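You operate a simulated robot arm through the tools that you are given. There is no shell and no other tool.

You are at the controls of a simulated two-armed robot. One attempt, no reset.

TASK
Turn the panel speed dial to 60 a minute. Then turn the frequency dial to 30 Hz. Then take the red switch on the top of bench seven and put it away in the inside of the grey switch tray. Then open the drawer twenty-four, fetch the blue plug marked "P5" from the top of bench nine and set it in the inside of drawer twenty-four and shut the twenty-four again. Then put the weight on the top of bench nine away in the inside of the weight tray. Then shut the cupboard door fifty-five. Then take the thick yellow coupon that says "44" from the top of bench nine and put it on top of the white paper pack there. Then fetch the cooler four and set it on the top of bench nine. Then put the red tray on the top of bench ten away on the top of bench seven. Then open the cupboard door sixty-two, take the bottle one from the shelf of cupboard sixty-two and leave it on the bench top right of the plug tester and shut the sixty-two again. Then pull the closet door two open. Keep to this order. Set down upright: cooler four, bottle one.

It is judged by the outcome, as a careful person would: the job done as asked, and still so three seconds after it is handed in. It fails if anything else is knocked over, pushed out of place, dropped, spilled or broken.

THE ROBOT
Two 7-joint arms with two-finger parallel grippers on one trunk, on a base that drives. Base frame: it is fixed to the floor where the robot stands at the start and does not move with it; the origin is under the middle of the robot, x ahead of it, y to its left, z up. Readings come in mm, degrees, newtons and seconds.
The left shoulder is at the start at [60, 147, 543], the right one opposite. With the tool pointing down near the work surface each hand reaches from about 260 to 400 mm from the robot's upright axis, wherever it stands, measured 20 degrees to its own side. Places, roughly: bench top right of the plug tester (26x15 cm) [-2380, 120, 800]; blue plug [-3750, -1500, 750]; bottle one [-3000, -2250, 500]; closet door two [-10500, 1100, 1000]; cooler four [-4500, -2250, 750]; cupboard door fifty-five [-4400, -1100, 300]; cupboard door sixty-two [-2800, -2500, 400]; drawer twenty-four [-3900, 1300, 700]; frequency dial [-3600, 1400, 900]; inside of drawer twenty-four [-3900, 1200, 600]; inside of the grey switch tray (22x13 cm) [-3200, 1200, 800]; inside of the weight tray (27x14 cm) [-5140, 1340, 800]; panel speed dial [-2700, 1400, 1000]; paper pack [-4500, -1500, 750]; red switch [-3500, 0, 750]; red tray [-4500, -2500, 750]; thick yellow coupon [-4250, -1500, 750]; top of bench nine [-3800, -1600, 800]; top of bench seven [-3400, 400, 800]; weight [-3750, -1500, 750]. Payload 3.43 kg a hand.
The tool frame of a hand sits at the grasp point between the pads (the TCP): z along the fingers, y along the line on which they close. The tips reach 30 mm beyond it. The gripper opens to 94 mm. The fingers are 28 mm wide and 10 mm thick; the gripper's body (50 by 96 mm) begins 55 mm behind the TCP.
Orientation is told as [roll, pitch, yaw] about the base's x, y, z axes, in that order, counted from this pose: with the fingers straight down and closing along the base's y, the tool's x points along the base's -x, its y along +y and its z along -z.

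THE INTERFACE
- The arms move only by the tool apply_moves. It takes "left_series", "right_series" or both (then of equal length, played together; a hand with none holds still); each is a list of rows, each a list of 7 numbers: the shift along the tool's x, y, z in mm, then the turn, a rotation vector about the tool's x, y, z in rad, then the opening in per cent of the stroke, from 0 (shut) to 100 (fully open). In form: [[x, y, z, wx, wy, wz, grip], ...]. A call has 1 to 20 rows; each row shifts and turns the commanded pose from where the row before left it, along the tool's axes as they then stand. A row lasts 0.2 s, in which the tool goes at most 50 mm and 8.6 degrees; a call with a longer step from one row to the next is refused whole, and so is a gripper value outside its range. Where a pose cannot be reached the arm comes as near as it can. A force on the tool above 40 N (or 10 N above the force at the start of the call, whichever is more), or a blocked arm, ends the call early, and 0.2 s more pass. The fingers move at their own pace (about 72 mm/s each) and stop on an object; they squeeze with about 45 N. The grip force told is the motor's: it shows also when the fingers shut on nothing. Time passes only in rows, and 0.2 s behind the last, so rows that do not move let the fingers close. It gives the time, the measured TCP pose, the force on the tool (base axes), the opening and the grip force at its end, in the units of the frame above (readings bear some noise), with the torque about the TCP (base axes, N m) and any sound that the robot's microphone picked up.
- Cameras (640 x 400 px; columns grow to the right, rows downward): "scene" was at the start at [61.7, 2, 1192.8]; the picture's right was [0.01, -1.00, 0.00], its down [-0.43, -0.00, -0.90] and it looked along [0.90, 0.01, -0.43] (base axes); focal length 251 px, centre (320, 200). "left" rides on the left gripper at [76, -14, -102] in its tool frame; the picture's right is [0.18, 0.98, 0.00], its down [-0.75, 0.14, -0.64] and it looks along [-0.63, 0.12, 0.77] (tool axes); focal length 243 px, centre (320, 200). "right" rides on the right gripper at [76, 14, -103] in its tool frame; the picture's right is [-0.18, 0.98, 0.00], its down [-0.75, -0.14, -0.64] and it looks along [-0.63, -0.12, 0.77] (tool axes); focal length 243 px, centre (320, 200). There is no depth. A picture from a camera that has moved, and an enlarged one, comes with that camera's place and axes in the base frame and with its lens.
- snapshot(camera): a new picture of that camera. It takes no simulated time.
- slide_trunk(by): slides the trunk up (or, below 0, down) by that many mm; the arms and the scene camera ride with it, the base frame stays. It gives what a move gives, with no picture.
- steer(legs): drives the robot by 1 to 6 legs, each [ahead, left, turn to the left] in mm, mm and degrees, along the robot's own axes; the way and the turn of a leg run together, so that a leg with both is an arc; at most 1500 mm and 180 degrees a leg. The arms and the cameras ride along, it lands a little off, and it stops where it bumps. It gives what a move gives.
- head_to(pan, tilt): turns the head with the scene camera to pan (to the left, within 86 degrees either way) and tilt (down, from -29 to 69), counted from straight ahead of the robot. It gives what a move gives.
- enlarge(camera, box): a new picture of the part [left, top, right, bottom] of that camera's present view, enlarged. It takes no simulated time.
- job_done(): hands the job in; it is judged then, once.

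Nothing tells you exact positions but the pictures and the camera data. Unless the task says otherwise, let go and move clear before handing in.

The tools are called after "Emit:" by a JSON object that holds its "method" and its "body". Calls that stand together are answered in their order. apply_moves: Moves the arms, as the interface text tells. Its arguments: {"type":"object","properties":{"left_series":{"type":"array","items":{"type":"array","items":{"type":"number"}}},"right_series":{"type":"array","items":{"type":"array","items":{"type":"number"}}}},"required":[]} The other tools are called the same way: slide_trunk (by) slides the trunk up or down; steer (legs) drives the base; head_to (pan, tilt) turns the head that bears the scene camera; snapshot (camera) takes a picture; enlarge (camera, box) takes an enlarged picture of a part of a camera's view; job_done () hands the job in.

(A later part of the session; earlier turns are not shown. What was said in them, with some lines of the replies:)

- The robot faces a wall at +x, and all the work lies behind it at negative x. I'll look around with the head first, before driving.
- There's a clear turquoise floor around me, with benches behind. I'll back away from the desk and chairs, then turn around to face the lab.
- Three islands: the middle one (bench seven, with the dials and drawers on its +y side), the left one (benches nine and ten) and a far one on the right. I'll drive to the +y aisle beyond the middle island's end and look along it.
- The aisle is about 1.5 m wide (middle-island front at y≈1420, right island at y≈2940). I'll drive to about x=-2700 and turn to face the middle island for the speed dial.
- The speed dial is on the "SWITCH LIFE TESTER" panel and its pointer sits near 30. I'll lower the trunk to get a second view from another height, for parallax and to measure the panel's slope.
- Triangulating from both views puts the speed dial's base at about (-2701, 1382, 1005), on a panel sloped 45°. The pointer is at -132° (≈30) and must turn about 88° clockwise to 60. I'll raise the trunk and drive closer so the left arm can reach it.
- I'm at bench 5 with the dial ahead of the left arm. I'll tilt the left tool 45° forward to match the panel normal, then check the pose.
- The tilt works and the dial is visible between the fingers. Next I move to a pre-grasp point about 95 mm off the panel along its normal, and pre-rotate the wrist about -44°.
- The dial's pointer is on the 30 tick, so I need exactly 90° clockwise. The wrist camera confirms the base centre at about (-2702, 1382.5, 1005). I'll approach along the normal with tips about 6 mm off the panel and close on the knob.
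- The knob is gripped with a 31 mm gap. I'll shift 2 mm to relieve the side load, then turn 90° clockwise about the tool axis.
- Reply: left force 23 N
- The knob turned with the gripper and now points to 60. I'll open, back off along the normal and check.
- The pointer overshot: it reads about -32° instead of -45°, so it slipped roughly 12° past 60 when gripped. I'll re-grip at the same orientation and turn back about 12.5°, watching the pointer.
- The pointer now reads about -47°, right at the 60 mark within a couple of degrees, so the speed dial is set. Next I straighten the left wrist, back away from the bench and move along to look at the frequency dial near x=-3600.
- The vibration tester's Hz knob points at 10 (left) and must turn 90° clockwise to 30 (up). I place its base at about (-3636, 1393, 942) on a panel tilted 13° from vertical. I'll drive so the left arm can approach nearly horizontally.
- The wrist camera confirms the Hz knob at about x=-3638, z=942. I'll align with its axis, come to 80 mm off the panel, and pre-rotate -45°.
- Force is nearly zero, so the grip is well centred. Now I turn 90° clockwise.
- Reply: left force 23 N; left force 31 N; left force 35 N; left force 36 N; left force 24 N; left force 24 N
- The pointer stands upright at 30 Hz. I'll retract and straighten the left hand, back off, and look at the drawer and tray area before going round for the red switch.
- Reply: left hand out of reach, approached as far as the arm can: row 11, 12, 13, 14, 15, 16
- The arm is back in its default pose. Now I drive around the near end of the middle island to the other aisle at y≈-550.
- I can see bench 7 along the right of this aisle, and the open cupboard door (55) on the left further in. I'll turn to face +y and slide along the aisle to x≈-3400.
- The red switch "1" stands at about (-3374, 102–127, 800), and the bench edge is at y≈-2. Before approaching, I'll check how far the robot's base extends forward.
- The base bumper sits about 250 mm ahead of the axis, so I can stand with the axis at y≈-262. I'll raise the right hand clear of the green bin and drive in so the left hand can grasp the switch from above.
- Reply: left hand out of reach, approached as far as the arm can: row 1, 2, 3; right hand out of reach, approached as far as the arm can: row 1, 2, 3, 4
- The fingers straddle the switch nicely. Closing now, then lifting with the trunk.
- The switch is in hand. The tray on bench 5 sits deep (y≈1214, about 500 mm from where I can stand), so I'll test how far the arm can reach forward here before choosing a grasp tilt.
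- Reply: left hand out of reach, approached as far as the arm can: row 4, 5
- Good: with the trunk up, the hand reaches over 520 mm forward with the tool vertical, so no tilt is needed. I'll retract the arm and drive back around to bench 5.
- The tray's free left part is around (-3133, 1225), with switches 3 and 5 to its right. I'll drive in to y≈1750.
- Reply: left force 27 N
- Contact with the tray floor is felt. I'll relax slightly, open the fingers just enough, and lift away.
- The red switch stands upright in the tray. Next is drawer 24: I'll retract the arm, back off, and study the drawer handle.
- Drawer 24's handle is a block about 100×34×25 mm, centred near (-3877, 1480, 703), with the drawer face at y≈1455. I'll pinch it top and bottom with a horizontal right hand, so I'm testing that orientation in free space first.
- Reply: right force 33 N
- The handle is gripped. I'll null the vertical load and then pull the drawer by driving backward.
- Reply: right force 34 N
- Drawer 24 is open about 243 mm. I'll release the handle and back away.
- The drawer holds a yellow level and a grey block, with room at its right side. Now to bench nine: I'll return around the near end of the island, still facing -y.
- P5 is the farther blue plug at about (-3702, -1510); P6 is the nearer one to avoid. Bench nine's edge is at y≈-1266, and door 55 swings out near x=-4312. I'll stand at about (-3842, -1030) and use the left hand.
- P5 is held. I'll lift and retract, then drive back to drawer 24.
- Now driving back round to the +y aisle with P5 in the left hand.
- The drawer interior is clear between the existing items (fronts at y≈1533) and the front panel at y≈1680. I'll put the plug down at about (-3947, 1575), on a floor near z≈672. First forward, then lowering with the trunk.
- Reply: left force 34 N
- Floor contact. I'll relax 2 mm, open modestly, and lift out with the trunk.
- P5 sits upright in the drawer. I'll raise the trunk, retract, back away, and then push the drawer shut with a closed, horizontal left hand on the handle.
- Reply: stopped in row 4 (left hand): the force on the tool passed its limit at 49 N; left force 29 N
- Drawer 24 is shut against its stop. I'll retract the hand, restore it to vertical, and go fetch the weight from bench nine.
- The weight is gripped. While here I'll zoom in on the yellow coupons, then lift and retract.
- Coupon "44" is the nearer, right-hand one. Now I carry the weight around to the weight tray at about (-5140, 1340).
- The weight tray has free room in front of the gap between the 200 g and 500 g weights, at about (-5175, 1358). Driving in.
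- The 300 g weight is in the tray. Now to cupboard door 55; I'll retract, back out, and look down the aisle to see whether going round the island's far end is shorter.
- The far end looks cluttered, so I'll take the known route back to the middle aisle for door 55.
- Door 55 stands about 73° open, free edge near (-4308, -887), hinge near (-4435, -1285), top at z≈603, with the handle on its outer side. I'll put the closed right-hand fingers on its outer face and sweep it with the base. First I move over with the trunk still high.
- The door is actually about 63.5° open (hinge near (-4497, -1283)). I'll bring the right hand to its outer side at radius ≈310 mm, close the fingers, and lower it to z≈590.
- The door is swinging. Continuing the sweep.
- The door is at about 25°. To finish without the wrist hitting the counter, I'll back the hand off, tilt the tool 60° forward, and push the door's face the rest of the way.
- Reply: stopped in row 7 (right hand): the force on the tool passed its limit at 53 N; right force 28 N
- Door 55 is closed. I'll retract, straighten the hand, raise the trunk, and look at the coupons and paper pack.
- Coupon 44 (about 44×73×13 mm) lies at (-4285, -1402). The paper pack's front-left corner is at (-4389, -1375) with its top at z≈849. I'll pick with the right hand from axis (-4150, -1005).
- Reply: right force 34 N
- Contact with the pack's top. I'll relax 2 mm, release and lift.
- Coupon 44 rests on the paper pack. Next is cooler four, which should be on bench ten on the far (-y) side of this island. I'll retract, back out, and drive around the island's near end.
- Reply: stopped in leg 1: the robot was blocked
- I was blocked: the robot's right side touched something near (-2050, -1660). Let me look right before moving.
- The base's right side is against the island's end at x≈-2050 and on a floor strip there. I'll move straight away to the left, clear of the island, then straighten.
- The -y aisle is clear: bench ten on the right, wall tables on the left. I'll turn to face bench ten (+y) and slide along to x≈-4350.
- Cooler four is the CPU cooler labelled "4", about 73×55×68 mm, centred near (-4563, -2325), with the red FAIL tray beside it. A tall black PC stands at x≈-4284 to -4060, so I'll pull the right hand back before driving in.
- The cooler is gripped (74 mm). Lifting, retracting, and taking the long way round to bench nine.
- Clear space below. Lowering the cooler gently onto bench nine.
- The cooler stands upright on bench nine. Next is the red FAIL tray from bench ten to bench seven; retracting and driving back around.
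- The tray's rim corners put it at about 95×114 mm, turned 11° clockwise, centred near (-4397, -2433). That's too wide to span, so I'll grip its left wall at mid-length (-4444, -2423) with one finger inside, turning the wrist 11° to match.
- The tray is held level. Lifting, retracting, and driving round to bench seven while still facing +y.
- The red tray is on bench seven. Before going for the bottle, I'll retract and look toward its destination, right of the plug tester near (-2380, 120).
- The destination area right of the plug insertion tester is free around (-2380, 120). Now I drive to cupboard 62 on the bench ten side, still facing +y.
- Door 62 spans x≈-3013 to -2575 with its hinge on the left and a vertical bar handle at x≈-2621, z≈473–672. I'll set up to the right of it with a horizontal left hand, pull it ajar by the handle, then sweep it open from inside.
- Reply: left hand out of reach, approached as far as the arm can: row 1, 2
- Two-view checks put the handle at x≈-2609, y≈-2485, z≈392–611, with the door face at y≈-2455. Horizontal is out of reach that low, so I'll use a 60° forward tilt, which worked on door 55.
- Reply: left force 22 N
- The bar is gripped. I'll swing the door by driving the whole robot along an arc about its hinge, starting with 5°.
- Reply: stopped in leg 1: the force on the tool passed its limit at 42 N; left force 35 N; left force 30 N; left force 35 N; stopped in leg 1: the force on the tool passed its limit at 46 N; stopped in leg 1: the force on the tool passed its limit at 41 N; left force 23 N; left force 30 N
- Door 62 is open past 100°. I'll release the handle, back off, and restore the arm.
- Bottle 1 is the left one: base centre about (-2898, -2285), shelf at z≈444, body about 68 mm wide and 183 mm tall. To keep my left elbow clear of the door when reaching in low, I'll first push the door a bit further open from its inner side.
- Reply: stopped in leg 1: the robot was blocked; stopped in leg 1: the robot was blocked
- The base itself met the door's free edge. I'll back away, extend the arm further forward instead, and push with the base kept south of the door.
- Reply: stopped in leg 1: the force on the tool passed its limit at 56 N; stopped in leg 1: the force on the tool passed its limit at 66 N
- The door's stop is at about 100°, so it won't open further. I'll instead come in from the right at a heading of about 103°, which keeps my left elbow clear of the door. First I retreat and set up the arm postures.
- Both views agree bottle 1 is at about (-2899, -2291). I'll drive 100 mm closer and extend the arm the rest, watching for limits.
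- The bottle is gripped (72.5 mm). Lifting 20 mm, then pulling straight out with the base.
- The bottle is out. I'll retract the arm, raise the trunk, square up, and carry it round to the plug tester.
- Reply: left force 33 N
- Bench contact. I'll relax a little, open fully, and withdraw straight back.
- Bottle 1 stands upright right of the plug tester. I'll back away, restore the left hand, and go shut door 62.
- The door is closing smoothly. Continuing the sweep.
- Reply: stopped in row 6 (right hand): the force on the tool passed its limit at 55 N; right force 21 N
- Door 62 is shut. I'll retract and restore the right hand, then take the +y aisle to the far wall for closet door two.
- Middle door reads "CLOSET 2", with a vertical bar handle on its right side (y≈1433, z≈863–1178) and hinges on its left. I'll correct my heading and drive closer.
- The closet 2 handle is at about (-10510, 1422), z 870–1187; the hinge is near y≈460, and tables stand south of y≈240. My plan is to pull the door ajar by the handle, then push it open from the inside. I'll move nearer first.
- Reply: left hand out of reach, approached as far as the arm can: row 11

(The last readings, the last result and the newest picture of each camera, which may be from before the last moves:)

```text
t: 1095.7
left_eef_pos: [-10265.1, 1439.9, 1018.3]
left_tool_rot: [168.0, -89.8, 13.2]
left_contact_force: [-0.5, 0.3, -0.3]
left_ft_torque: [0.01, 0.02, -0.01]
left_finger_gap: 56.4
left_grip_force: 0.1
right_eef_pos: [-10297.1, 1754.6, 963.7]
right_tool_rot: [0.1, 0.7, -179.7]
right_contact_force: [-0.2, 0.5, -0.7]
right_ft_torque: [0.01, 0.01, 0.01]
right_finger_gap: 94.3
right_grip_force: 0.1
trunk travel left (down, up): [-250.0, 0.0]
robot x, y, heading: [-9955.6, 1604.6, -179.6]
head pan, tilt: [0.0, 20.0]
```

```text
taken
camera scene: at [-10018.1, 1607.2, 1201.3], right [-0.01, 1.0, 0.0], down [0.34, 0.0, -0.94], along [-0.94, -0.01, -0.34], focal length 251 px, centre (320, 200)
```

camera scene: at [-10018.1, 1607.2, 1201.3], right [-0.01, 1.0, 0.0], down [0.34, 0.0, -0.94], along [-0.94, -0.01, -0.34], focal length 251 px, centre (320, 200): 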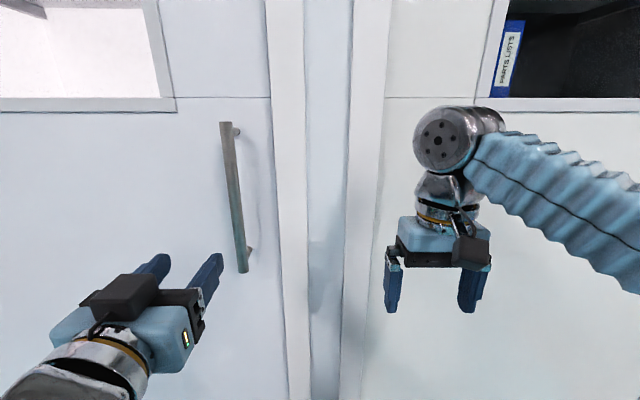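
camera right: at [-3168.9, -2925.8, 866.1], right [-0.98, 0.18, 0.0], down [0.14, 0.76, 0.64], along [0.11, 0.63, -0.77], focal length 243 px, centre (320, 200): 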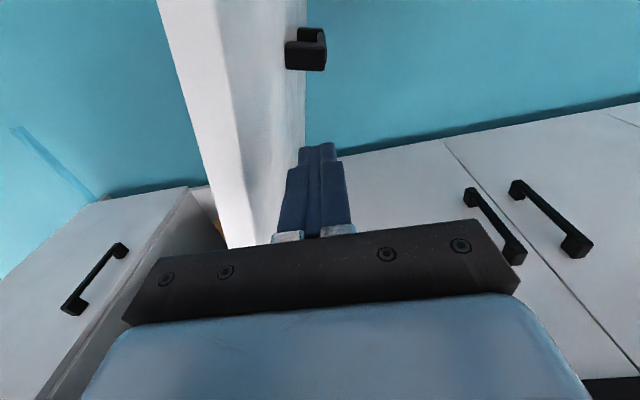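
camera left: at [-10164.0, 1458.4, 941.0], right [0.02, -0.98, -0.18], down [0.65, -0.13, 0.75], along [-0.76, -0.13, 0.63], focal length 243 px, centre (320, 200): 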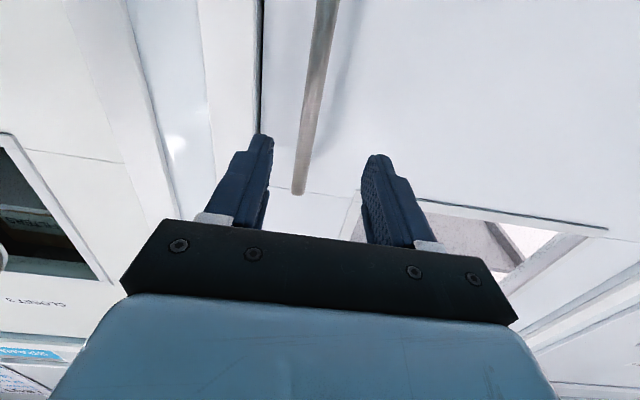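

Emit:
{"method": "apply_moves", "body": {"left_series": [[0, -1, 35, 0, 0, 0, 60], [0, -1, 35, 0, 0, 0, 60], [0, -1, 35, 0, 0, 0, 60], [0, -1, 35, 0, 0, 0, 60], [0, 0, 30, 0, 0, 0, 60], [0, 0, 0, 0, 0, 0, 60]]}}

Emit:
{"method": "snapshot", "body": {"camera": "left"}}

Emit:
{"method": "snapshot", "body": {"camera": "scene"}}

```text
t: 1097.1
left_eef_pos: [-10436.2, 1441.8, 1017.3]
left_tool_rot: [167.1, -89.8, 14.0]
left_contact_force: [0.1, -0.7, -0.8]
left_ft_torque: [0.01, -0.02, 0.0]
left_finger_gap: 56.4
left_grip_force: 0.1
right_eef_pos: [-10298.1, 1755.7, 964.8]
right_tool_rot: [0.2, 0.7, -179.6]
right_contact_force: [0.1, -0.6, 0.6]
right_ft_torque: [0.0, -0.03, -0.03]
right_finger_gap: 94.0
right_grip_force: 0.1
trunk travel left (down, up): [-250.0, 0.0]
robot x, y, heading: [-9955.6, 1605.5, -179.6]
head pan, tilt: [0.0, 20.0]
```

```text
taken
camera left: at [-10335.0, 1459.0, 940.7], right [0.02, -0.98, -0.18], down [0.65, -0.13, 0.75], along [-0.76, -0.13, 0.63], focal length 243 px, centre (320, 200)
```

left: 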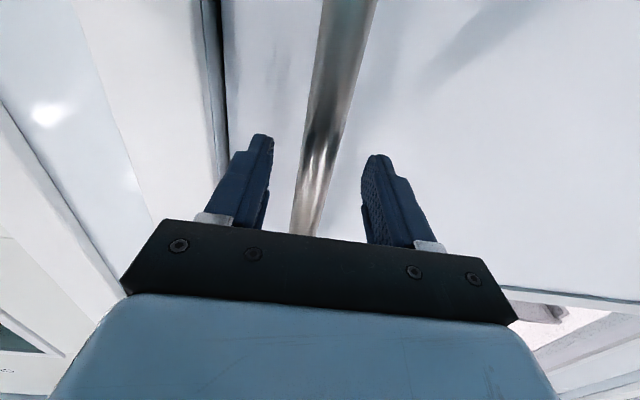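

```text
taken
camera scene: at [-10018.5, 1607.2, 1201.3], right [-0.01, 1.0, 0.0], down [0.34, 0.0, -0.94], along [-0.94, -0.01, -0.34], focal length 251 px, centre (320, 200)
```

scene: 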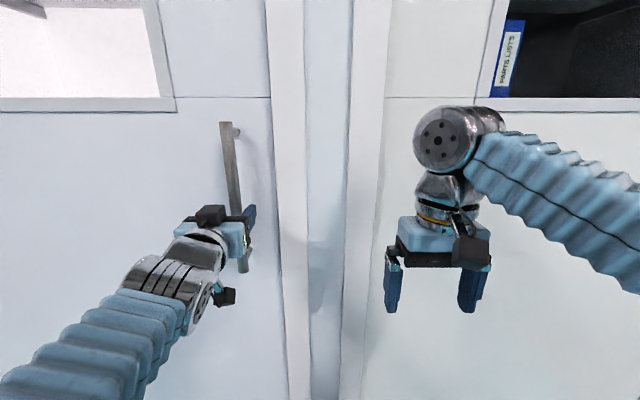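

Emit:
{"method": "apply_moves", "body": {"left_series": [[0, 0, 15, 0, 0, 0, 60], [0, 0, 13, 0, 0, 0, 60], [0, 0, 0, 0, 0, 0, 30], [0, 0, 0, 0, 0, 0, 0], [0, 0, 0, 0, 0, 0, 0], [0, 0, 0, 0, 0, 0, 0]]}}

Emit:
{"method": "snapshot", "body": {"camera": "left"}}

```text
t: 1098.5
left_eef_pos: [-10463.0, 1443.0, 1016.6]
left_tool_rot: [167.6, -89.8, 13.7]
left_contact_force: [-0.3, 1.4, 1.1]
left_ft_torque: [0.04, 0.3, -0.04]
left_finger_gap: 26.3
left_grip_force: 44.8
right_eef_pos: [-10298.3, 1757.0, 963.5]
right_tool_rot: [0.1, 0.6, -179.6]
right_contact_force: [0.3, -0.1, -0.4]
right_ft_torque: [0.0, 0.01, -0.02]
right_finger_gap: 94.0
right_grip_force: 0.1
trunk travel left (down, up): [-250.0, 0.0]
robot x, y, heading: [-9957.8, 1602.5, -179.7]
head pan, tilt: [0.0, 20.0]
```

```text
taken
camera left: at [-10362.5, 1460.1, 939.9], right [0.02, -0.98, -0.18], down [0.65, -0.13, 0.75], along [-0.76, -0.13, 0.63], focal length 243 px, centre (320, 200)
```

left: 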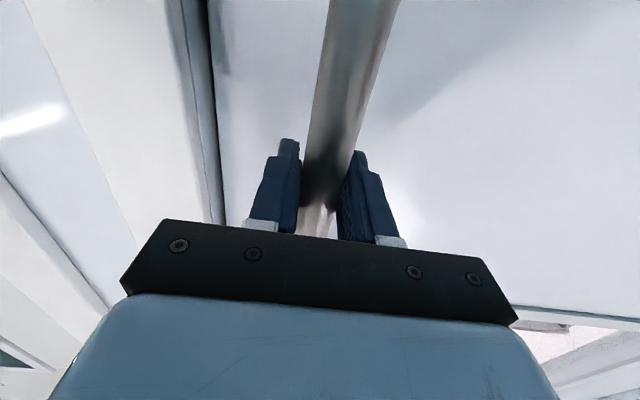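

The bar is gripped. Swinging the closet door by arcs about its hinge.

Emit:
{"method": "steer", "body": {"legs": [[-71.6, 39.7, -4]]}}

Emit:
{"method": "steer", "body": {"legs": [[-89.5, 49.6, -5]]}}

Emit:
{"method": "snapshot", "body": {"camera": "scene"}}

```text
t: 1099.5
left_eef_pos: [-10402.8, 1438.8, 1015.4]
left_tool_rot: [129.1, -89.6, 47.6]
left_contact_force: [0.8, 23.1, -3.9]
left_ft_torque: [0.36, 0.5, 0.22]
left_finger_gap: 26.5
left_grip_force: 45.1
right_eef_pos: [-10215.8, 1736.1, 964.2]
right_tool_rot: [0.2, 0.7, 176.3]
right_contact_force: [0.5, 0.4, -0.1]
right_ft_torque: [0.0, 0.01, 0.01]
right_finger_gap: 93.9
right_grip_force: 0.1
trunk travel left (down, up): [-250.0, 0.0]
robot x, y, heading: [-9885.1, 1561.8, 176.2]
head pan, tilt: [0.0, 20.0]
```

```text
t: 1100.7
left_eef_pos: [-10325.7, 1425.5, 1016.1]
left_tool_rot: [123.9, -89.7, 47.8]
left_contact_force: [5.3, 24.1, -6.0]
left_ft_torque: [0.5, 0.5, 0.16]
left_finger_gap: 26.0
left_grip_force: 45.1
right_eef_pos: [-10113.5, 1706.3, 964.7]
right_tool_rot: [0.2, 0.7, 171.2]
right_contact_force: [-0.1, 0.4, -0.5]
right_ft_torque: [0.02, 0.03, -0.03]
right_finger_gap: 94.1
right_grip_force: 0.1
trunk travel left (down, up): [-250.0, 0.0]
robot x, y, heading: [-9803.4, 1502.0, 171.1]
head pan, tilt: [0.0, 20.0]
```

```text
taken
camera scene: at [-9860.9, 1515.6, 1201.3], right [0.15, 0.99, 0.0], down [0.34, -0.05, -0.94], along [-0.93, 0.14, -0.34], focal length 251 px, centre (320, 200)
```

scene: 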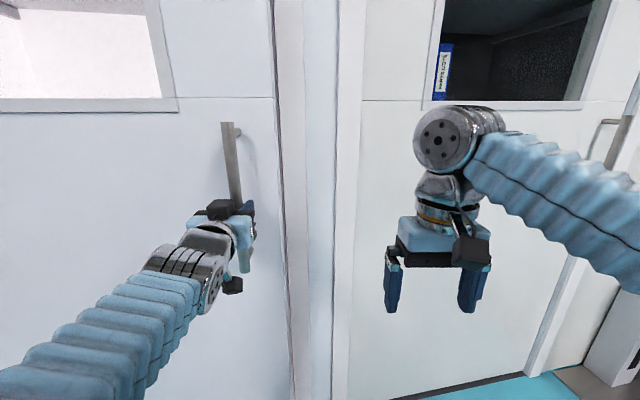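

Emit:
{"method": "steer", "body": {"legs": [[-125, 62, -7]]}}

Emit:
{"method": "steer", "body": {"legs": [[-125, 64, -7]]}}

Emit:
{"method": "steer", "body": {"legs": [[-125, 64, -7]]}}

Emit:
{"method": "snapshot", "body": {"camera": "scene"}}

```text
t: 1102.0
left_eef_pos: [-10222.7, 1397.7, 1016.2]
left_tool_rot: [-157.2, -89.6, -38.1]
left_contact_force: [-10.6, -28.9, 11.6]
left_ft_torque: [-0.39, -0.49, 0.15]
left_finger_gap: 26.4
left_grip_force: 44.9
right_eef_pos: [-9977.4, 1651.2, 965.1]
right_tool_rot: [-0.1, 0.6, 164.1]
right_contact_force: [0.8, 0.0, 0.3]
right_ft_torque: [0.0, 0.0, -0.01]
right_finger_gap: 94.1
right_grip_force: 0.0
trunk travel left (down, up): [-250.0, 0.0]
robot x, y, heading: [-9685.4, 1416.5, 164.0]
head pan, tilt: [0.0, 20.0]
```

```text
t: 1103.3
left_eef_pos: [-10128.2, 1359.6, 1015.6]
left_tool_rot: [-141.1, -89.7, -60.7]
left_contact_force: [-13.3, -28.8, 8.3]
left_ft_torque: [-0.43, -0.13, 0.18]
left_finger_gap: 26.3
left_grip_force: 45.0
right_eef_pos: [-9852.6, 1582.2, 965.1]
right_tool_rot: [-0.1, 0.6, 157.1]
right_contact_force: [-0.8, 0.4, 0.6]
right_ft_torque: [-0.01, 0.01, -0.01]
right_finger_gap: 93.8
right_grip_force: 0.0
trunk travel left (down, up): [-250.0, 0.0]
robot x, y, heading: [-9593.9, 1311.2, 156.9]
head pan, tilt: [0.0, 20.0]
```

```text
t: 1104.7
left_eef_pos: [-10037.9, 1305.7, 1015.9]
left_tool_rot: [-122.9, -89.4, -85.4]
left_contact_force: [-21.4, -33.3, 9.9]
left_ft_torque: [-0.78, -0.19, 0.1]
left_finger_gap: 26.1
left_grip_force: 45.3
right_eef_pos: [-9735.8, 1498.1, 965.5]
right_tool_rot: [-0.1, 0.7, 150.2]
right_contact_force: [0.4, -0.3, -0.1]
right_ft_torque: [-0.01, -0.03, -0.01]
right_finger_gap: 94.0
right_grip_force: 0.0
trunk travel left (down, up): [-250.0, 0.0]
robot x, y, heading: [-9512.9, 1199.3, 150.0]
head pan, tilt: [0.0, 20.0]
```

```text
taken
camera scene: at [-9568.2, 1228.8, 1201.4], right [0.5, 0.87, 0.0], down [0.3, -0.17, -0.94], along [-0.81, 0.47, -0.34], focal length 251 px, centre (320, 200)
```

scene: 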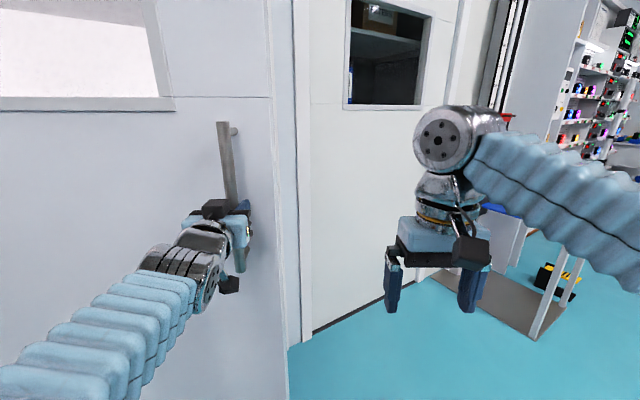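

Emit:
{"method": "steer", "body": {"legs": [[-125, 69, -7]]}}

Emit:
{"method": "steer", "body": {"legs": [[-125, 69, -7]]}}

Emit:
{"method": "steer", "body": {"legs": [[-125, 69, -7]]}}

Emit:
{"method": "head_to", "body": {"pan": 40, "tilt": 30}}

Emit:
{"method": "snapshot", "body": {"camera": "scene"}}

```text
t: 1106.0
left_eef_pos: [-9952.3, 1241.4, 1016.2]
left_tool_rot: [-127.4, -89.7, -87.9]
left_contact_force: [-7.9, -11.6, -0.9]
left_ft_torque: [-0.23, 0.24, 0.2]
left_finger_gap: 26.7
left_grip_force: 44.8
right_eef_pos: [-9630.4, 1396.4, 965.2]
right_tool_rot: [0.0, 0.7, 143.3]
right_contact_force: [0.2, 0.1, 0.8]
right_ft_torque: [0.0, -0.02, 0.01]
right_finger_gap: 93.9
right_grip_force: 0.1
trunk travel left (down, up): [-250.0, 0.0]
robot x, y, heading: [-9448.3, 1072.0, 143.3]
head pan, tilt: [0.0, 20.0]
```

```text
t: 1107.3
left_eef_pos: [-9879.8, 1172.9, 1018.3]
left_tool_rot: [-142.5, -89.8, -79.5]
left_contact_force: [5.3, 3.7, -5.7]
left_ft_torque: [0.06, 0.29, 0.19]
left_finger_gap: 26.4
left_grip_force: 45.0
right_eef_pos: [-9541.4, 1286.6, 965.1]
right_tool_rot: [0.1, 0.7, 136.6]
right_contact_force: [-0.1, -0.4, 0.1]
right_ft_torque: [0.03, -0.02, 0.03]
right_finger_gap: 94.2
right_grip_force: 0.0
trunk travel left (down, up): [-250.0, 0.0]
robot x, y, heading: [-9397.0, 939.1, 136.2]
head pan, tilt: [0.0, 20.0]
```

```text
t: 1108.7
left_eef_pos: [-9816.9, 1089.0, 1015.6]
left_tool_rot: [-141.5, -89.7, -87.4]
left_contact_force: [3.4, 2.3, -2.4]
left_ft_torque: [-0.03, 0.17, 0.16]
left_finger_gap: 26.6
left_grip_force: 45.5
right_eef_pos: [-9465.5, 1164.3, 965.9]
right_tool_rot: [0.1, 0.7, 129.8]
right_contact_force: [0.1, -0.4, 0.8]
right_ft_torque: [0.0, 0.04, 0.0]
right_finger_gap: 93.9
right_grip_force: 0.1
trunk travel left (down, up): [-250.0, 0.0]
robot x, y, heading: [-9364.6, 803.5, 129.5]
head pan, tilt: [0.0, 20.0]
```

```text
t: 1109.7
left_eef_pos: [-9815.9, 1089.9, 1018.3]
left_tool_rot: [-145.6, -89.8, -83.4]
left_contact_force: [1.6, 2.1, -0.6]
left_ft_torque: [-0.22, 0.13, 0.01]
left_finger_gap: 26.6
left_grip_force: 44.9
right_eef_pos: [-9465.6, 1163.7, 964.6]
right_tool_rot: [0.2, 0.7, 129.9]
right_contact_force: [0.2, 0.3, -0.4]
right_ft_torque: [-0.01, 0.01, -0.01]
right_finger_gap: 94.1
right_grip_force: 0.0
trunk travel left (down, up): [-250.0, 0.0]
robot x, y, heading: [-9358.7, 803.9, 130.1]
head pan, tilt: [40.0, 30.0]
```

```text
taken
camera scene: at [-9432.3, 798.8, 1185.3], right [0.18, 0.98, 0.0], down [0.49, -0.09, -0.87], along [-0.85, 0.15, -0.5], focal length 251 px, centre (320, 200)
```

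scene: 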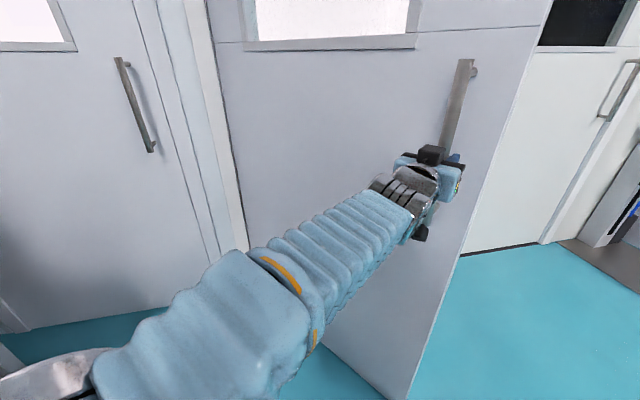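

Emit:
{"method": "head_to", "body": {"pan": 86, "tilt": 35}}

Emit:
{"method": "snapshot", "body": {"camera": "scene"}}

```text
t: 1110.9
left_eef_pos: [-9815.6, 1089.4, 1017.5]
left_tool_rot: [-141.9, -89.9, -87.0]
left_contact_force: [2.6, 1.0, -1.6]
left_ft_torque: [-0.06, 0.17, 0.04]
left_finger_gap: 26.1
left_grip_force: 45.1
right_eef_pos: [-9466.0, 1165.0, 964.5]
right_tool_rot: [0.1, 0.7, 129.9]
right_contact_force: [0.4, -0.1, 1.0]
right_ft_torque: [0.01, 0.01, -0.01]
right_finger_gap: 94.0
right_grip_force: 0.0
trunk travel left (down, up): [-250.0, 0.0]
robot x, y, heading: [-9363.2, 803.8, 129.8]
head pan, tilt: [85.9, 35.0]
```

```text
taken
camera scene: at [-9414.9, 731.3, 1177.5], right [-0.58, 0.81, 0.0], down [0.47, 0.33, -0.82], along [-0.67, -0.48, -0.57], focal length 251 px, centre (320, 200)
```

scene: 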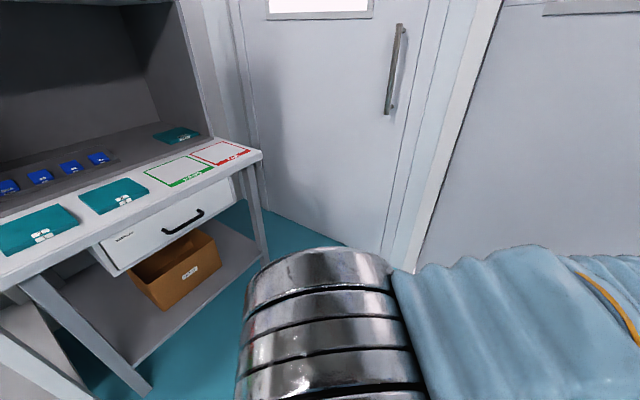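

There's room: the table front is at y≈70. I'll continue the swing to about 69° before releasing.

Emit:
{"method": "steer", "body": {"legs": [[-125, 68, -7]]}}

Emit:
{"method": "steer", "body": {"legs": [[-125, 68, -7]]}}

Emit:
{"method": "steer", "body": {"legs": [[-89, 49, -5]]}}

Emit:
{"method": "head_to", "body": {"pan": 20, "tilt": 25}}

Emit:
{"method": "snapshot", "body": {"camera": "scene"}}

```text
t: 1112.2
left_eef_pos: [-9763.4, 1003.3, 1016.2]
left_tool_rot: [-126.4, -89.7, -109.5]
left_contact_force: [-9.3, -5.2, 3.3]
left_ft_torque: [-0.44, 0.16, 0.19]
left_finger_gap: 26.3
left_grip_force: 44.9
right_eef_pos: [-9405.8, 1035.2, 964.4]
right_tool_rot: [0.2, 0.6, 122.8]
right_contact_force: [0.2, 0.0, -0.8]
right_ft_torque: [0.0, -0.01, 0.02]
right_finger_gap: 93.9
right_grip_force: 0.1
trunk travel left (down, up): [-250.0, 0.0]
robot x, y, heading: [-9347.0, 665.2, 122.6]
head pan, tilt: [85.9, 35.0]
```

```text
t: 1113.5
left_eef_pos: [-9720.6, 909.9, 1016.8]
left_tool_rot: [-120.9, -89.6, -121.7]
left_contact_force: [-14.6, -6.0, 4.2]
left_ft_torque: [-0.33, 0.37, 0.22]
left_finger_gap: 26.5
left_grip_force: 45.1
right_eef_pos: [-9361.2, 897.9, 964.1]
right_tool_rot: [0.0, 0.6, 115.9]
right_contact_force: [0.1, 0.1, 0.2]
right_ft_torque: [0.0, 0.02, 0.03]
right_finger_gap: 94.1
right_grip_force: 0.0
trunk travel left (down, up): [-250.0, 0.0]
robot x, y, heading: [-9342.3, 521.5, 115.7]
head pan, tilt: [85.9, 35.0]
```

```text
t: 1114.7
left_eef_pos: [-9697.8, 836.4, 1016.1]
left_tool_rot: [-116.4, -89.6, -131.0]
left_contact_force: [-20.2, -5.7, 5.1]
left_ft_torque: [-0.45, 0.48, 0.31]
left_finger_gap: 26.5
left_grip_force: 45.1
right_eef_pos: [-9339.5, 794.4, 964.1]
right_tool_rot: [0.0, 0.7, 111.1]
right_contact_force: [-0.5, 0.6, -0.1]
right_ft_torque: [0.0, -0.03, -0.02]
right_finger_gap: 93.8
right_grip_force: 0.0
trunk travel left (down, up): [-250.0, 0.0]
robot x, y, heading: [-9356.7, 423.7, 110.8]
head pan, tilt: [85.9, 35.0]
```

```text
t: 1116.1
left_eef_pos: [-9697.8, 835.4, 1016.7]
left_tool_rot: [-116.0, -89.6, -131.3]
left_contact_force: [-12.6, -3.3, 2.5]
left_ft_torque: [-0.35, 0.52, 0.09]
left_finger_gap: 26.5
left_grip_force: 45.2
right_eef_pos: [-9338.2, 794.7, 964.9]
right_tool_rot: [0.0, 0.6, 111.1]
right_contact_force: [0.7, 0.1, 0.2]
right_ft_torque: [0.01, 0.02, -0.02]
right_finger_gap: 94.2
right_grip_force: 0.0
trunk travel left (down, up): [-250.0, 0.0]
robot x, y, heading: [-9354.3, 421.9, 110.9]
head pan, tilt: [20.0, 25.0]
```

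```text
taken
camera scene: at [-9407.3, 463.2, 1193.2], right [0.76, 0.66, 0.0], down [0.28, -0.32, -0.91], along [-0.59, 0.68, -0.42], focal length 251 px, centre (320, 200)
```

scene: 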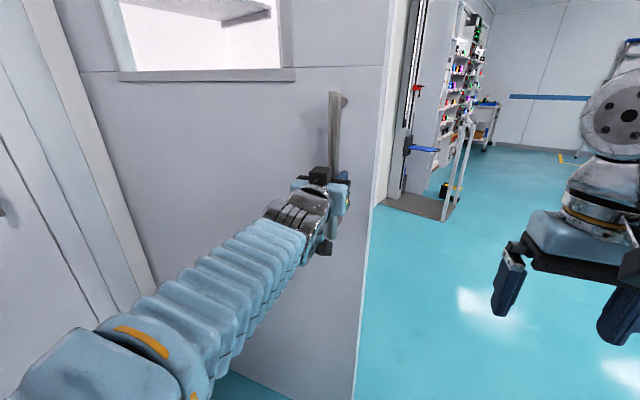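

The closet door is about 68° open. I'll release the handle and back off, then push it further open from the inner side to be safe.

Emit:
{"method": "apply_moves", "body": {"left_series": [[0, 0, 0, 0, 0, 0, 40], [0, 0, 0, 0, 0, 0, 60], [0, 0, 0, 0, 0, 0, 60], [0, 0, -20, 0, 0, 0, 60], [0, 0, -35, 0, 0, 0, 60], [0, 0, -40, 0, 0, 0, 60], [0, 0, -40, 0, 0, 0, 60], [0, 0, 0, 0, 0, 0, 60]]}}

Emit:
{"method": "snapshot", "body": {"camera": "scene"}}

```text
t: 1117.9
left_eef_pos: [-9645.3, 713.0, 1015.8]
left_tool_rot: [-122.4, -89.8, -125.2]
left_contact_force: [-0.5, -0.3, 0.0]
left_ft_torque: [-0.03, 0.03, -0.03]
left_finger_gap: 56.2
left_grip_force: 0.0
right_eef_pos: [-9338.0, 793.7, 964.7]
right_tool_rot: [0.0, 0.5, 111.1]
right_contact_force: [-0.2, 0.0, 0.2]
right_ft_torque: [0.04, -0.01, 0.02]
right_finger_gap: 93.9
right_grip_force: 0.0
trunk travel left (down, up): [-250.0, 0.0]
robot x, y, heading: [-9357.4, 423.5, 110.9]
head pan, tilt: [20.0, 25.0]
```

```text
taken
camera scene: at [-9405.9, 463.5, 1193.2], right [0.76, 0.66, 0.0], down [0.28, -0.32, -0.91], along [-0.59, 0.68, -0.42], focal length 251 px, centre (320, 200)
```

scene: 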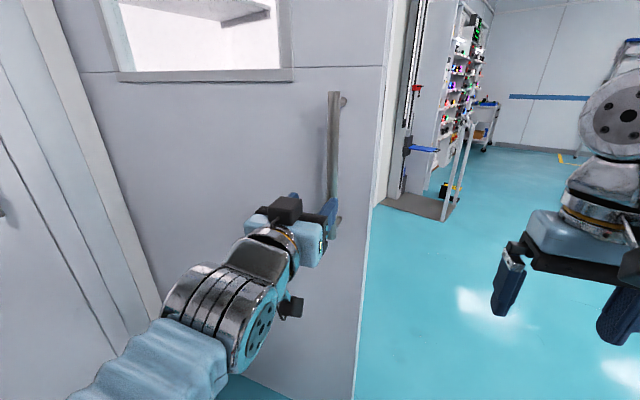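

Emit:
{"method": "steer", "body": {"legs": [[0, -380, 0]]}}

Emit:
{"method": "apply_moves", "body": {"left_series": [[30, 0, 0, 0, 0, 0, 50], [30, 0, 0, 0, 0, 0, 0], [0, 0, 0, 0, 0.1428, 0, 0], [0, 0, 0, 0, 0.1428, 0, 0], [0, 0, 0, 0, 0.1428, 0, 0], [0, 0, 0, 0, 0.1428, 0, 0], [0, 0, 0, 0, 0.1428, 0, 0], [0, 0, 0, 0, 0.1428, 0, 0], [0, 0, 0, 0, 0.1428, 0, 0], [0, 0, 0, 0, 0.1428, 0, 0], [0, 0, 0, 0, 0.1428, 0, 0], [0, 0, 0, 0, 0.1428, 0, 0], [0, 0, 0, 0, 0.1428, 0, 0], [0, 0, 0, 0, 0, 0, 0]]}}

Emit:
{"method": "steer", "body": {"legs": [[0, 0, -20.9], [1150, 0, 0]]}}

Emit:
{"method": "head_to", "body": {"pan": 70, "tilt": 25}}

Emit:
{"method": "snapshot", "body": {"camera": "scene"}}

```text
t: 1120.2
left_eef_pos: [-9292.3, 848.3, 1016.5]
left_tool_rot: [-122.8, -89.7, -124.7]
left_contact_force: [0.7, -0.1, 0.4]
left_ft_torque: [0.02, -0.01, -0.04]
left_finger_gap: 56.4
left_grip_force: 0.0
right_eef_pos: [-8984.2, 928.0, 966.1]
right_tool_rot: [0.0, 0.6, 110.9]
right_contact_force: [-0.2, -0.3, 0.2]
right_ft_torque: [0.01, -0.04, 0.01]
right_finger_gap: 93.8
right_grip_force: 0.0
trunk travel left (down, up): [-250.0, 0.0]
robot x, y, heading: [-9004.3, 551.7, 110.9]
head pan, tilt: [20.0, 25.0]
```

```text
t: 1123.2
left_eef_pos: [-9291.6, 848.4, 957.2]
left_tool_rot: [-0.3, -0.1, 112.4]
left_contact_force: [0.5, -0.5, -0.3]
left_ft_torque: [-0.01, 0.01, -0.02]
left_finger_gap: 0.0
left_grip_force: 33.0
right_eef_pos: [-8983.4, 928.5, 965.6]
right_tool_rot: [0.1, 0.7, 110.8]
right_contact_force: [1.0, 0.6, -0.8]
right_ft_torque: [0.02, 0.03, 0.04]
right_finger_gap: 94.2
right_grip_force: 0.2
trunk travel left (down, up): [-250.0, 0.0]
robot x, y, heading: [-9005.4, 553.5, 110.8]
head pan, tilt: [20.0, 25.0]
```

```text
t: 1130.3
left_eef_pos: [-9154.4, 2091.9, 957.4]
left_tool_rot: [-0.3, -0.2, 91.2]
left_contact_force: [0.6, 0.0, 0.3]
left_ft_torque: [-0.03, 0.02, 0.02]
left_finger_gap: 0.0
left_grip_force: 33.2
right_eef_pos: [-8838.1, 2054.9, 965.5]
right_tool_rot: [0.1, 0.6, 89.7]
right_contact_force: [0.1, 0.1, 0.7]
right_ft_torque: [0.02, -0.01, 0.01]
right_finger_gap: 94.1
right_grip_force: 0.1
trunk travel left (down, up): [-250.0, 0.0]
robot x, y, heading: [-8994.0, 1715.4, 89.8]
head pan, tilt: [20.0, 25.0]
```

```text
t: 1131.5
left_eef_pos: [-9154.5, 2091.7, 955.3]
left_tool_rot: [-0.4, -0.1, 91.1]
left_contact_force: [-0.2, -0.2, 0.4]
left_ft_torque: [0.03, 0.03, 0.01]
left_finger_gap: 0.2
left_grip_force: 33.0
right_eef_pos: [-8837.0, 2054.5, 964.2]
right_tool_rot: [0.1, 0.5, 89.7]
right_contact_force: [0.3, -0.2, 0.4]
right_ft_torque: [0.03, -0.04, -0.02]
right_finger_gap: 94.2
right_grip_force: 0.0
trunk travel left (down, up): [-250.0, 0.0]
robot x, y, heading: [-8991.4, 1714.0, 89.6]
head pan, tilt: [70.0, 25.0]
```

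```text
taken
camera scene: at [-9077.7, 1717.6, 1193.2], right [0.35, 0.94, 0.0], down [0.4, -0.15, -0.91], along [-0.85, 0.32, -0.42], focal length 251 px, centre (320, 200)
```

scene: 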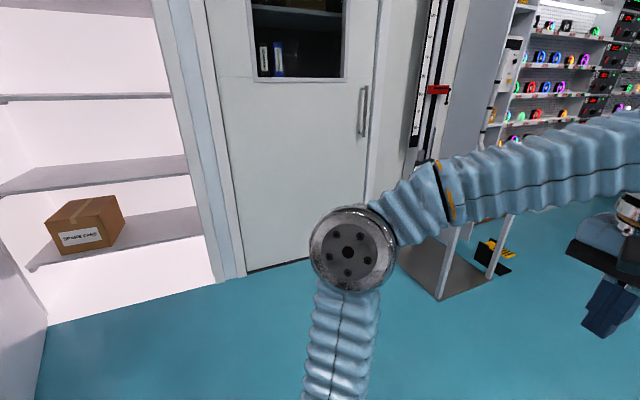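

The closet interior is plainly visible. I'll close the right hand, face south, and push the inner face a little further.

Emit:
{"method": "apply_moves", "body": {"right_series": [[0, 0, 0, 0, 0, 0, 50], [0, 0, 0, 0, 0, 0, 0], [0, 0, 0, 0, 0, 0, 0]]}}

Emit:
{"method": "steer", "body": {"legs": [[0, 0, 180]]}}

Emit:
{"method": "head_to", "body": {"pan": -40, "tilt": 30}}

Emit:
{"method": "snapshot", "body": {"camera": "scene"}}

```text
t: 1132.3
left_eef_pos: [-9154.3, 2091.5, 956.7]
left_tool_rot: [-0.3, -0.2, 91.2]
left_contact_force: [-0.6, -0.3, -0.3]
left_ft_torque: [0.04, -0.01, 0.01]
left_finger_gap: 0.1
left_grip_force: 32.8
right_eef_pos: [-8838.3, 2055.4, 963.4]
right_tool_rot: [0.1, 0.6, 89.7]
right_contact_force: [-0.1, 0.6, 0.0]
right_ft_torque: [0.0, -0.03, 0.01]
right_finger_gap: 0.3
right_grip_force: 14.9
trunk travel left (down, up): [-250.0, 0.0]
robot x, y, heading: [-8992.3, 1714.9, 89.4]
head pan, tilt: [70.0, 25.0]
```

```text
t: 1139.9
left_eef_pos: [-8841.6, 1329.8, 957.7]
left_tool_rot: [-0.2, -0.2, -90.9]
left_contact_force: [-0.4, 0.4, -0.1]
left_ft_torque: [0.01, -0.02, 0.0]
left_finger_gap: 0.1
left_grip_force: 33.4
right_eef_pos: [-9156.7, 1377.2, 965.5]
right_tool_rot: [0.2, 0.6, -92.4]
right_contact_force: [-0.8, -0.1, -0.4]
right_ft_torque: [0.02, 0.0, 0.02]
right_finger_gap: 0.0
right_grip_force: 33.0
trunk travel left (down, up): [-250.0, 0.0]
robot x, y, heading: [-8991.6, 1710.9, -92.6]
head pan, tilt: [70.0, 25.0]
```

```text
t: 1141.8
left_eef_pos: [-8841.8, 1330.1, 956.3]
left_tool_rot: [-0.3, -0.2, -90.8]
left_contact_force: [0.2, -0.6, 0.1]
left_ft_torque: [0.02, -0.01, 0.03]
left_finger_gap: 0.2
left_grip_force: 33.2
right_eef_pos: [-9155.9, 1377.4, 964.7]
right_tool_rot: [0.2, 0.7, -92.4]
right_contact_force: [0.0, 0.6, 0.4]
right_ft_torque: [0.0, -0.02, 0.02]
right_finger_gap: 0.0
right_grip_force: 32.9
trunk travel left (down, up): [-250.0, 0.0]
robot x, y, heading: [-8990.1, 1712.4, -92.5]
head pan, tilt: [-40.0, 30.0]
```

```text
taken
camera scene: at [-9051.0, 1678.4, 1185.3], right [-0.74, 0.68, 0.0], down [0.34, 0.37, -0.87], along [-0.59, -0.64, -0.5], focal length 251 px, centre (320, 200)
```

scene: 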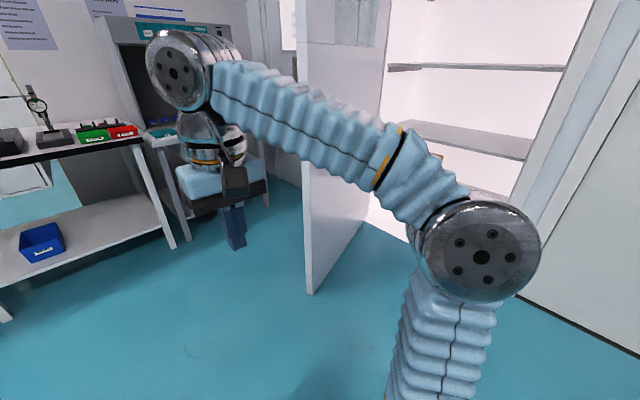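

Emit:
{"method": "steer", "body": {"legs": [[0, -575, 2.5], [400, 0, 0]]}}

Emit:
{"method": "snapshot", "body": {"camera": "scene"}}

```text
t: 1147.2
left_eef_pos: [-9409.0, 964.6, 957.2]
left_tool_rot: [-0.2, -0.3, -88.4]
left_contact_force: [-0.4, -0.4, 0.8]
left_ft_torque: [0.02, 0.0, -0.03]
left_finger_gap: 0.2
left_grip_force: 33.1
right_eef_pos: [-9724.8, 998.3, 963.8]
right_tool_rot: [0.2, 0.6, -89.9]
right_contact_force: [-0.7, -0.9, -0.5]
right_ft_torque: [0.0, 0.02, 0.03]
right_finger_gap: 0.0
right_grip_force: 33.2
trunk travel left (down, up): [-250.0, 0.0]
robot x, y, heading: [-9573.3, 1339.7, -90.0]
head pan, tilt: [-40.0, 30.0]
```

```text
taken
camera scene: at [-9632.8, 1303.5, 1185.3], right [-0.77, 0.64, 0.0], down [0.32, 0.38, -0.87], along [-0.56, -0.66, -0.5], focal length 251 px, centre (320, 200)
```

scene: 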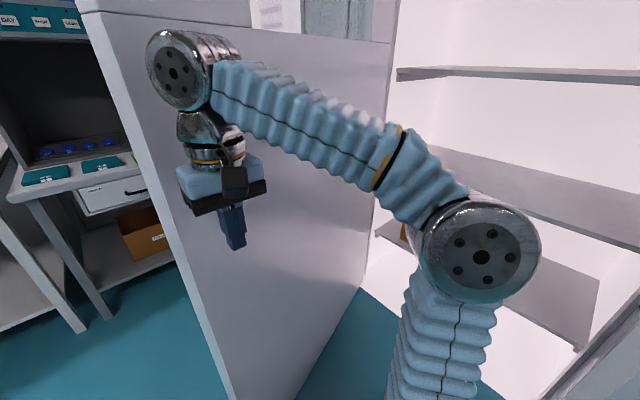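

Emit:
{"method": "steer", "body": {"legs": [[110, 10, 0], [100, 30, 0]]}}

Emit:
{"method": "steer", "body": {"legs": [[100, 22, 0]]}}

Emit:
{"method": "snapshot", "body": {"camera": "scene"}}

```text
t: 1149.1
left_eef_pos: [-9369.8, 757.4, 956.8]
left_tool_rot: [-0.3, -0.2, -88.5]
left_contact_force: [-0.1, -0.9, -0.2]
left_ft_torque: [-0.04, -0.01, -0.03]
left_finger_gap: 0.0
left_grip_force: 32.9
right_eef_pos: [-9687.5, 792.1, 965.1]
right_tool_rot: [0.1, 0.6, -90.0]
right_contact_force: [0.0, -0.8, -0.1]
right_ft_torque: [-0.02, -0.01, -0.03]
right_finger_gap: 0.3
right_grip_force: 33.3
trunk travel left (down, up): [-250.0, 0.0]
robot x, y, heading: [-9535.3, 1134.7, -90.1]
head pan, tilt: [-40.0, 30.0]
```

```text
t: 1150.0
left_eef_pos: [-9362.0, 722.1, 958.6]
left_tool_rot: [-0.2, -0.3, -88.5]
left_contact_force: [-0.2, 1.1, 0.1]
left_ft_torque: [0.0, -0.02, 0.0]
left_finger_gap: 0.0
left_grip_force: 33.2
right_eef_pos: [-9681.8, 766.2, 966.2]
right_tool_rot: [-0.5, 1.6, -89.7]
right_contact_force: [-13.9, 28.3, -8.4]
right_ft_torque: [-2.25, -1.12, -0.15]
right_finger_gap: 0.0
right_grip_force: 33.4
trunk travel left (down, up): [-250.0, 0.0]
robot x, y, heading: [-9529.3, 1098.5, -90.3]
head pan, tilt: [-40.0, 30.0]
stopped in leg 1: the force on the tool passed its limit at 147 N (the readings are from after the stop); the commanded pose is now the measured one
```

```text
taken
camera scene: at [-9586.7, 1062.6, 1185.4], right [-0.76, 0.65, 0.0], down [0.32, 0.38, -0.87], along [-0.56, -0.66, -0.5], focal length 251 px, centre (320, 200)
```

scene: 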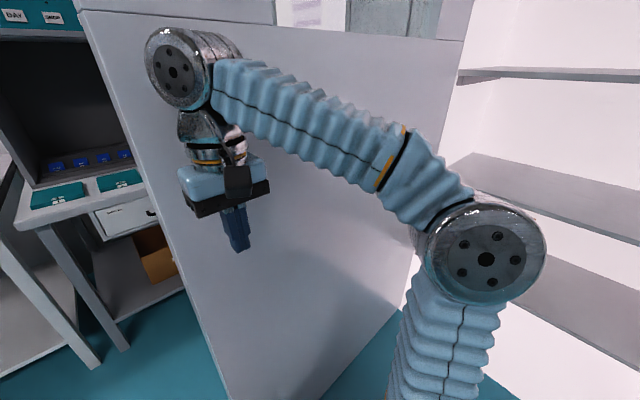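

The door reached its stop at about 80°, so it's fully open. I'll back clear and verify it stays.

Emit:
{"method": "steer", "body": {"legs": [[-250, 0, 0], [0, 350, 0]]}}

Emit:
{"method": "head_to", "body": {"pan": -50, "tilt": 20}}

Emit:
{"method": "snapshot", "body": {"camera": "scene"}}

```text
t: 1153.7
left_eef_pos: [-9008.3, 966.9, 956.0]
left_tool_rot: [-0.3, -0.1, -88.7]
left_contact_force: [-0.5, 0.6, 0.6]
left_ft_torque: [-0.01, 0.01, 0.0]
left_finger_gap: 0.1
left_grip_force: 33.2
right_eef_pos: [-9325.9, 1011.3, 965.6]
right_tool_rot: [-0.5, 1.7, -89.8]
right_contact_force: [0.4, -0.3, 0.9]
right_ft_torque: [0.01, 0.0, 0.01]
right_finger_gap: 0.0
right_grip_force: 32.6
trunk travel left (down, up): [-250.0, 0.0]
robot x, y, heading: [-9167.5, 1344.0, -90.2]
head pan, tilt: [-40.0, 30.0]
```

```text
t: 1154.4
left_eef_pos: [-9007.0, 966.4, 955.7]
left_tool_rot: [-0.3, -0.2, -88.8]
left_contact_force: [0.3, 1.2, 0.3]
left_ft_torque: [0.01, 0.01, 0.02]
left_finger_gap: 0.0
left_grip_force: 33.0
right_eef_pos: [-9325.5, 1010.6, 966.0]
right_tool_rot: [-0.6, 1.7, -89.8]
right_contact_force: [0.4, -0.6, -0.4]
right_ft_torque: [0.05, 0.04, 0.03]
right_finger_gap: 0.2
right_grip_force: 32.7
trunk travel left (down, up): [-250.0, 0.0]
robot x, y, heading: [-9172.5, 1344.1, -90.6]
head pan, tilt: [-50.0, 20.0]
```

```text
taken
camera scene: at [-9243.5, 1317.0, 1201.3], right [-0.64, 0.77, 0.0], down [0.26, 0.22, -0.94], along [-0.72, -0.6, -0.34], focal length 251 px, centre (320, 200)
```

scene: 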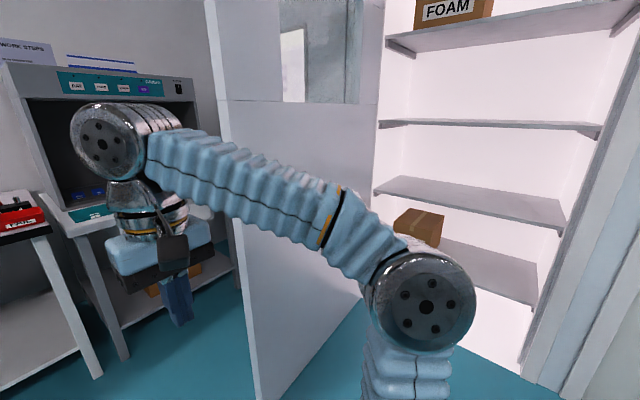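

Everything on the list is done in order, the closet door stays open and I'm clear of it. Handing the job in.

Emit:
{"method": "job_done", "body": {}}

```text
The job is handed in.
```

I finished all eleven jobs in the order you gave and handed the job in. No grading result has come back yet.

| Job | End state |
|---|---|
| Panel speed dial | On 60, pointer about 2° short of the mark (roughly 59 a minute) |
| Frequency dial | On 30 Hz |
| Red switch | Standing in the grey switch tray, beside switches 3 and 5 |
| Drawer 24 | Plug P5 is inside and the drawer is shut to its stop |
| Weight (300 g) | In the weight tray |
| Cupboard door 55 | Shut to its stop |
| Coupon 44 | On top of the paper pack |
| Cooler four | Upright on bench nine |
| Red tray | On bench seven |
| Bottle one | Upright, right of the plug tester; cupboard door 62 shut to its stop |
| Closet door two | Open to its stop, about 80°, and it stayed there when I let go |

- **Speed dial:** on the first try it slipped about 12° past the mark. I turned it back.
- **Bumps:** on the way to bench ten my base ran into the end of the bench nine and ten island. Later it touched the edge of door 62 while that was open. I saw nothing moved or knocked over either time.
- **Door pushes:** I pushed door 62 and closet door two firmly against their open stops, up to about 66 N and 147 N.
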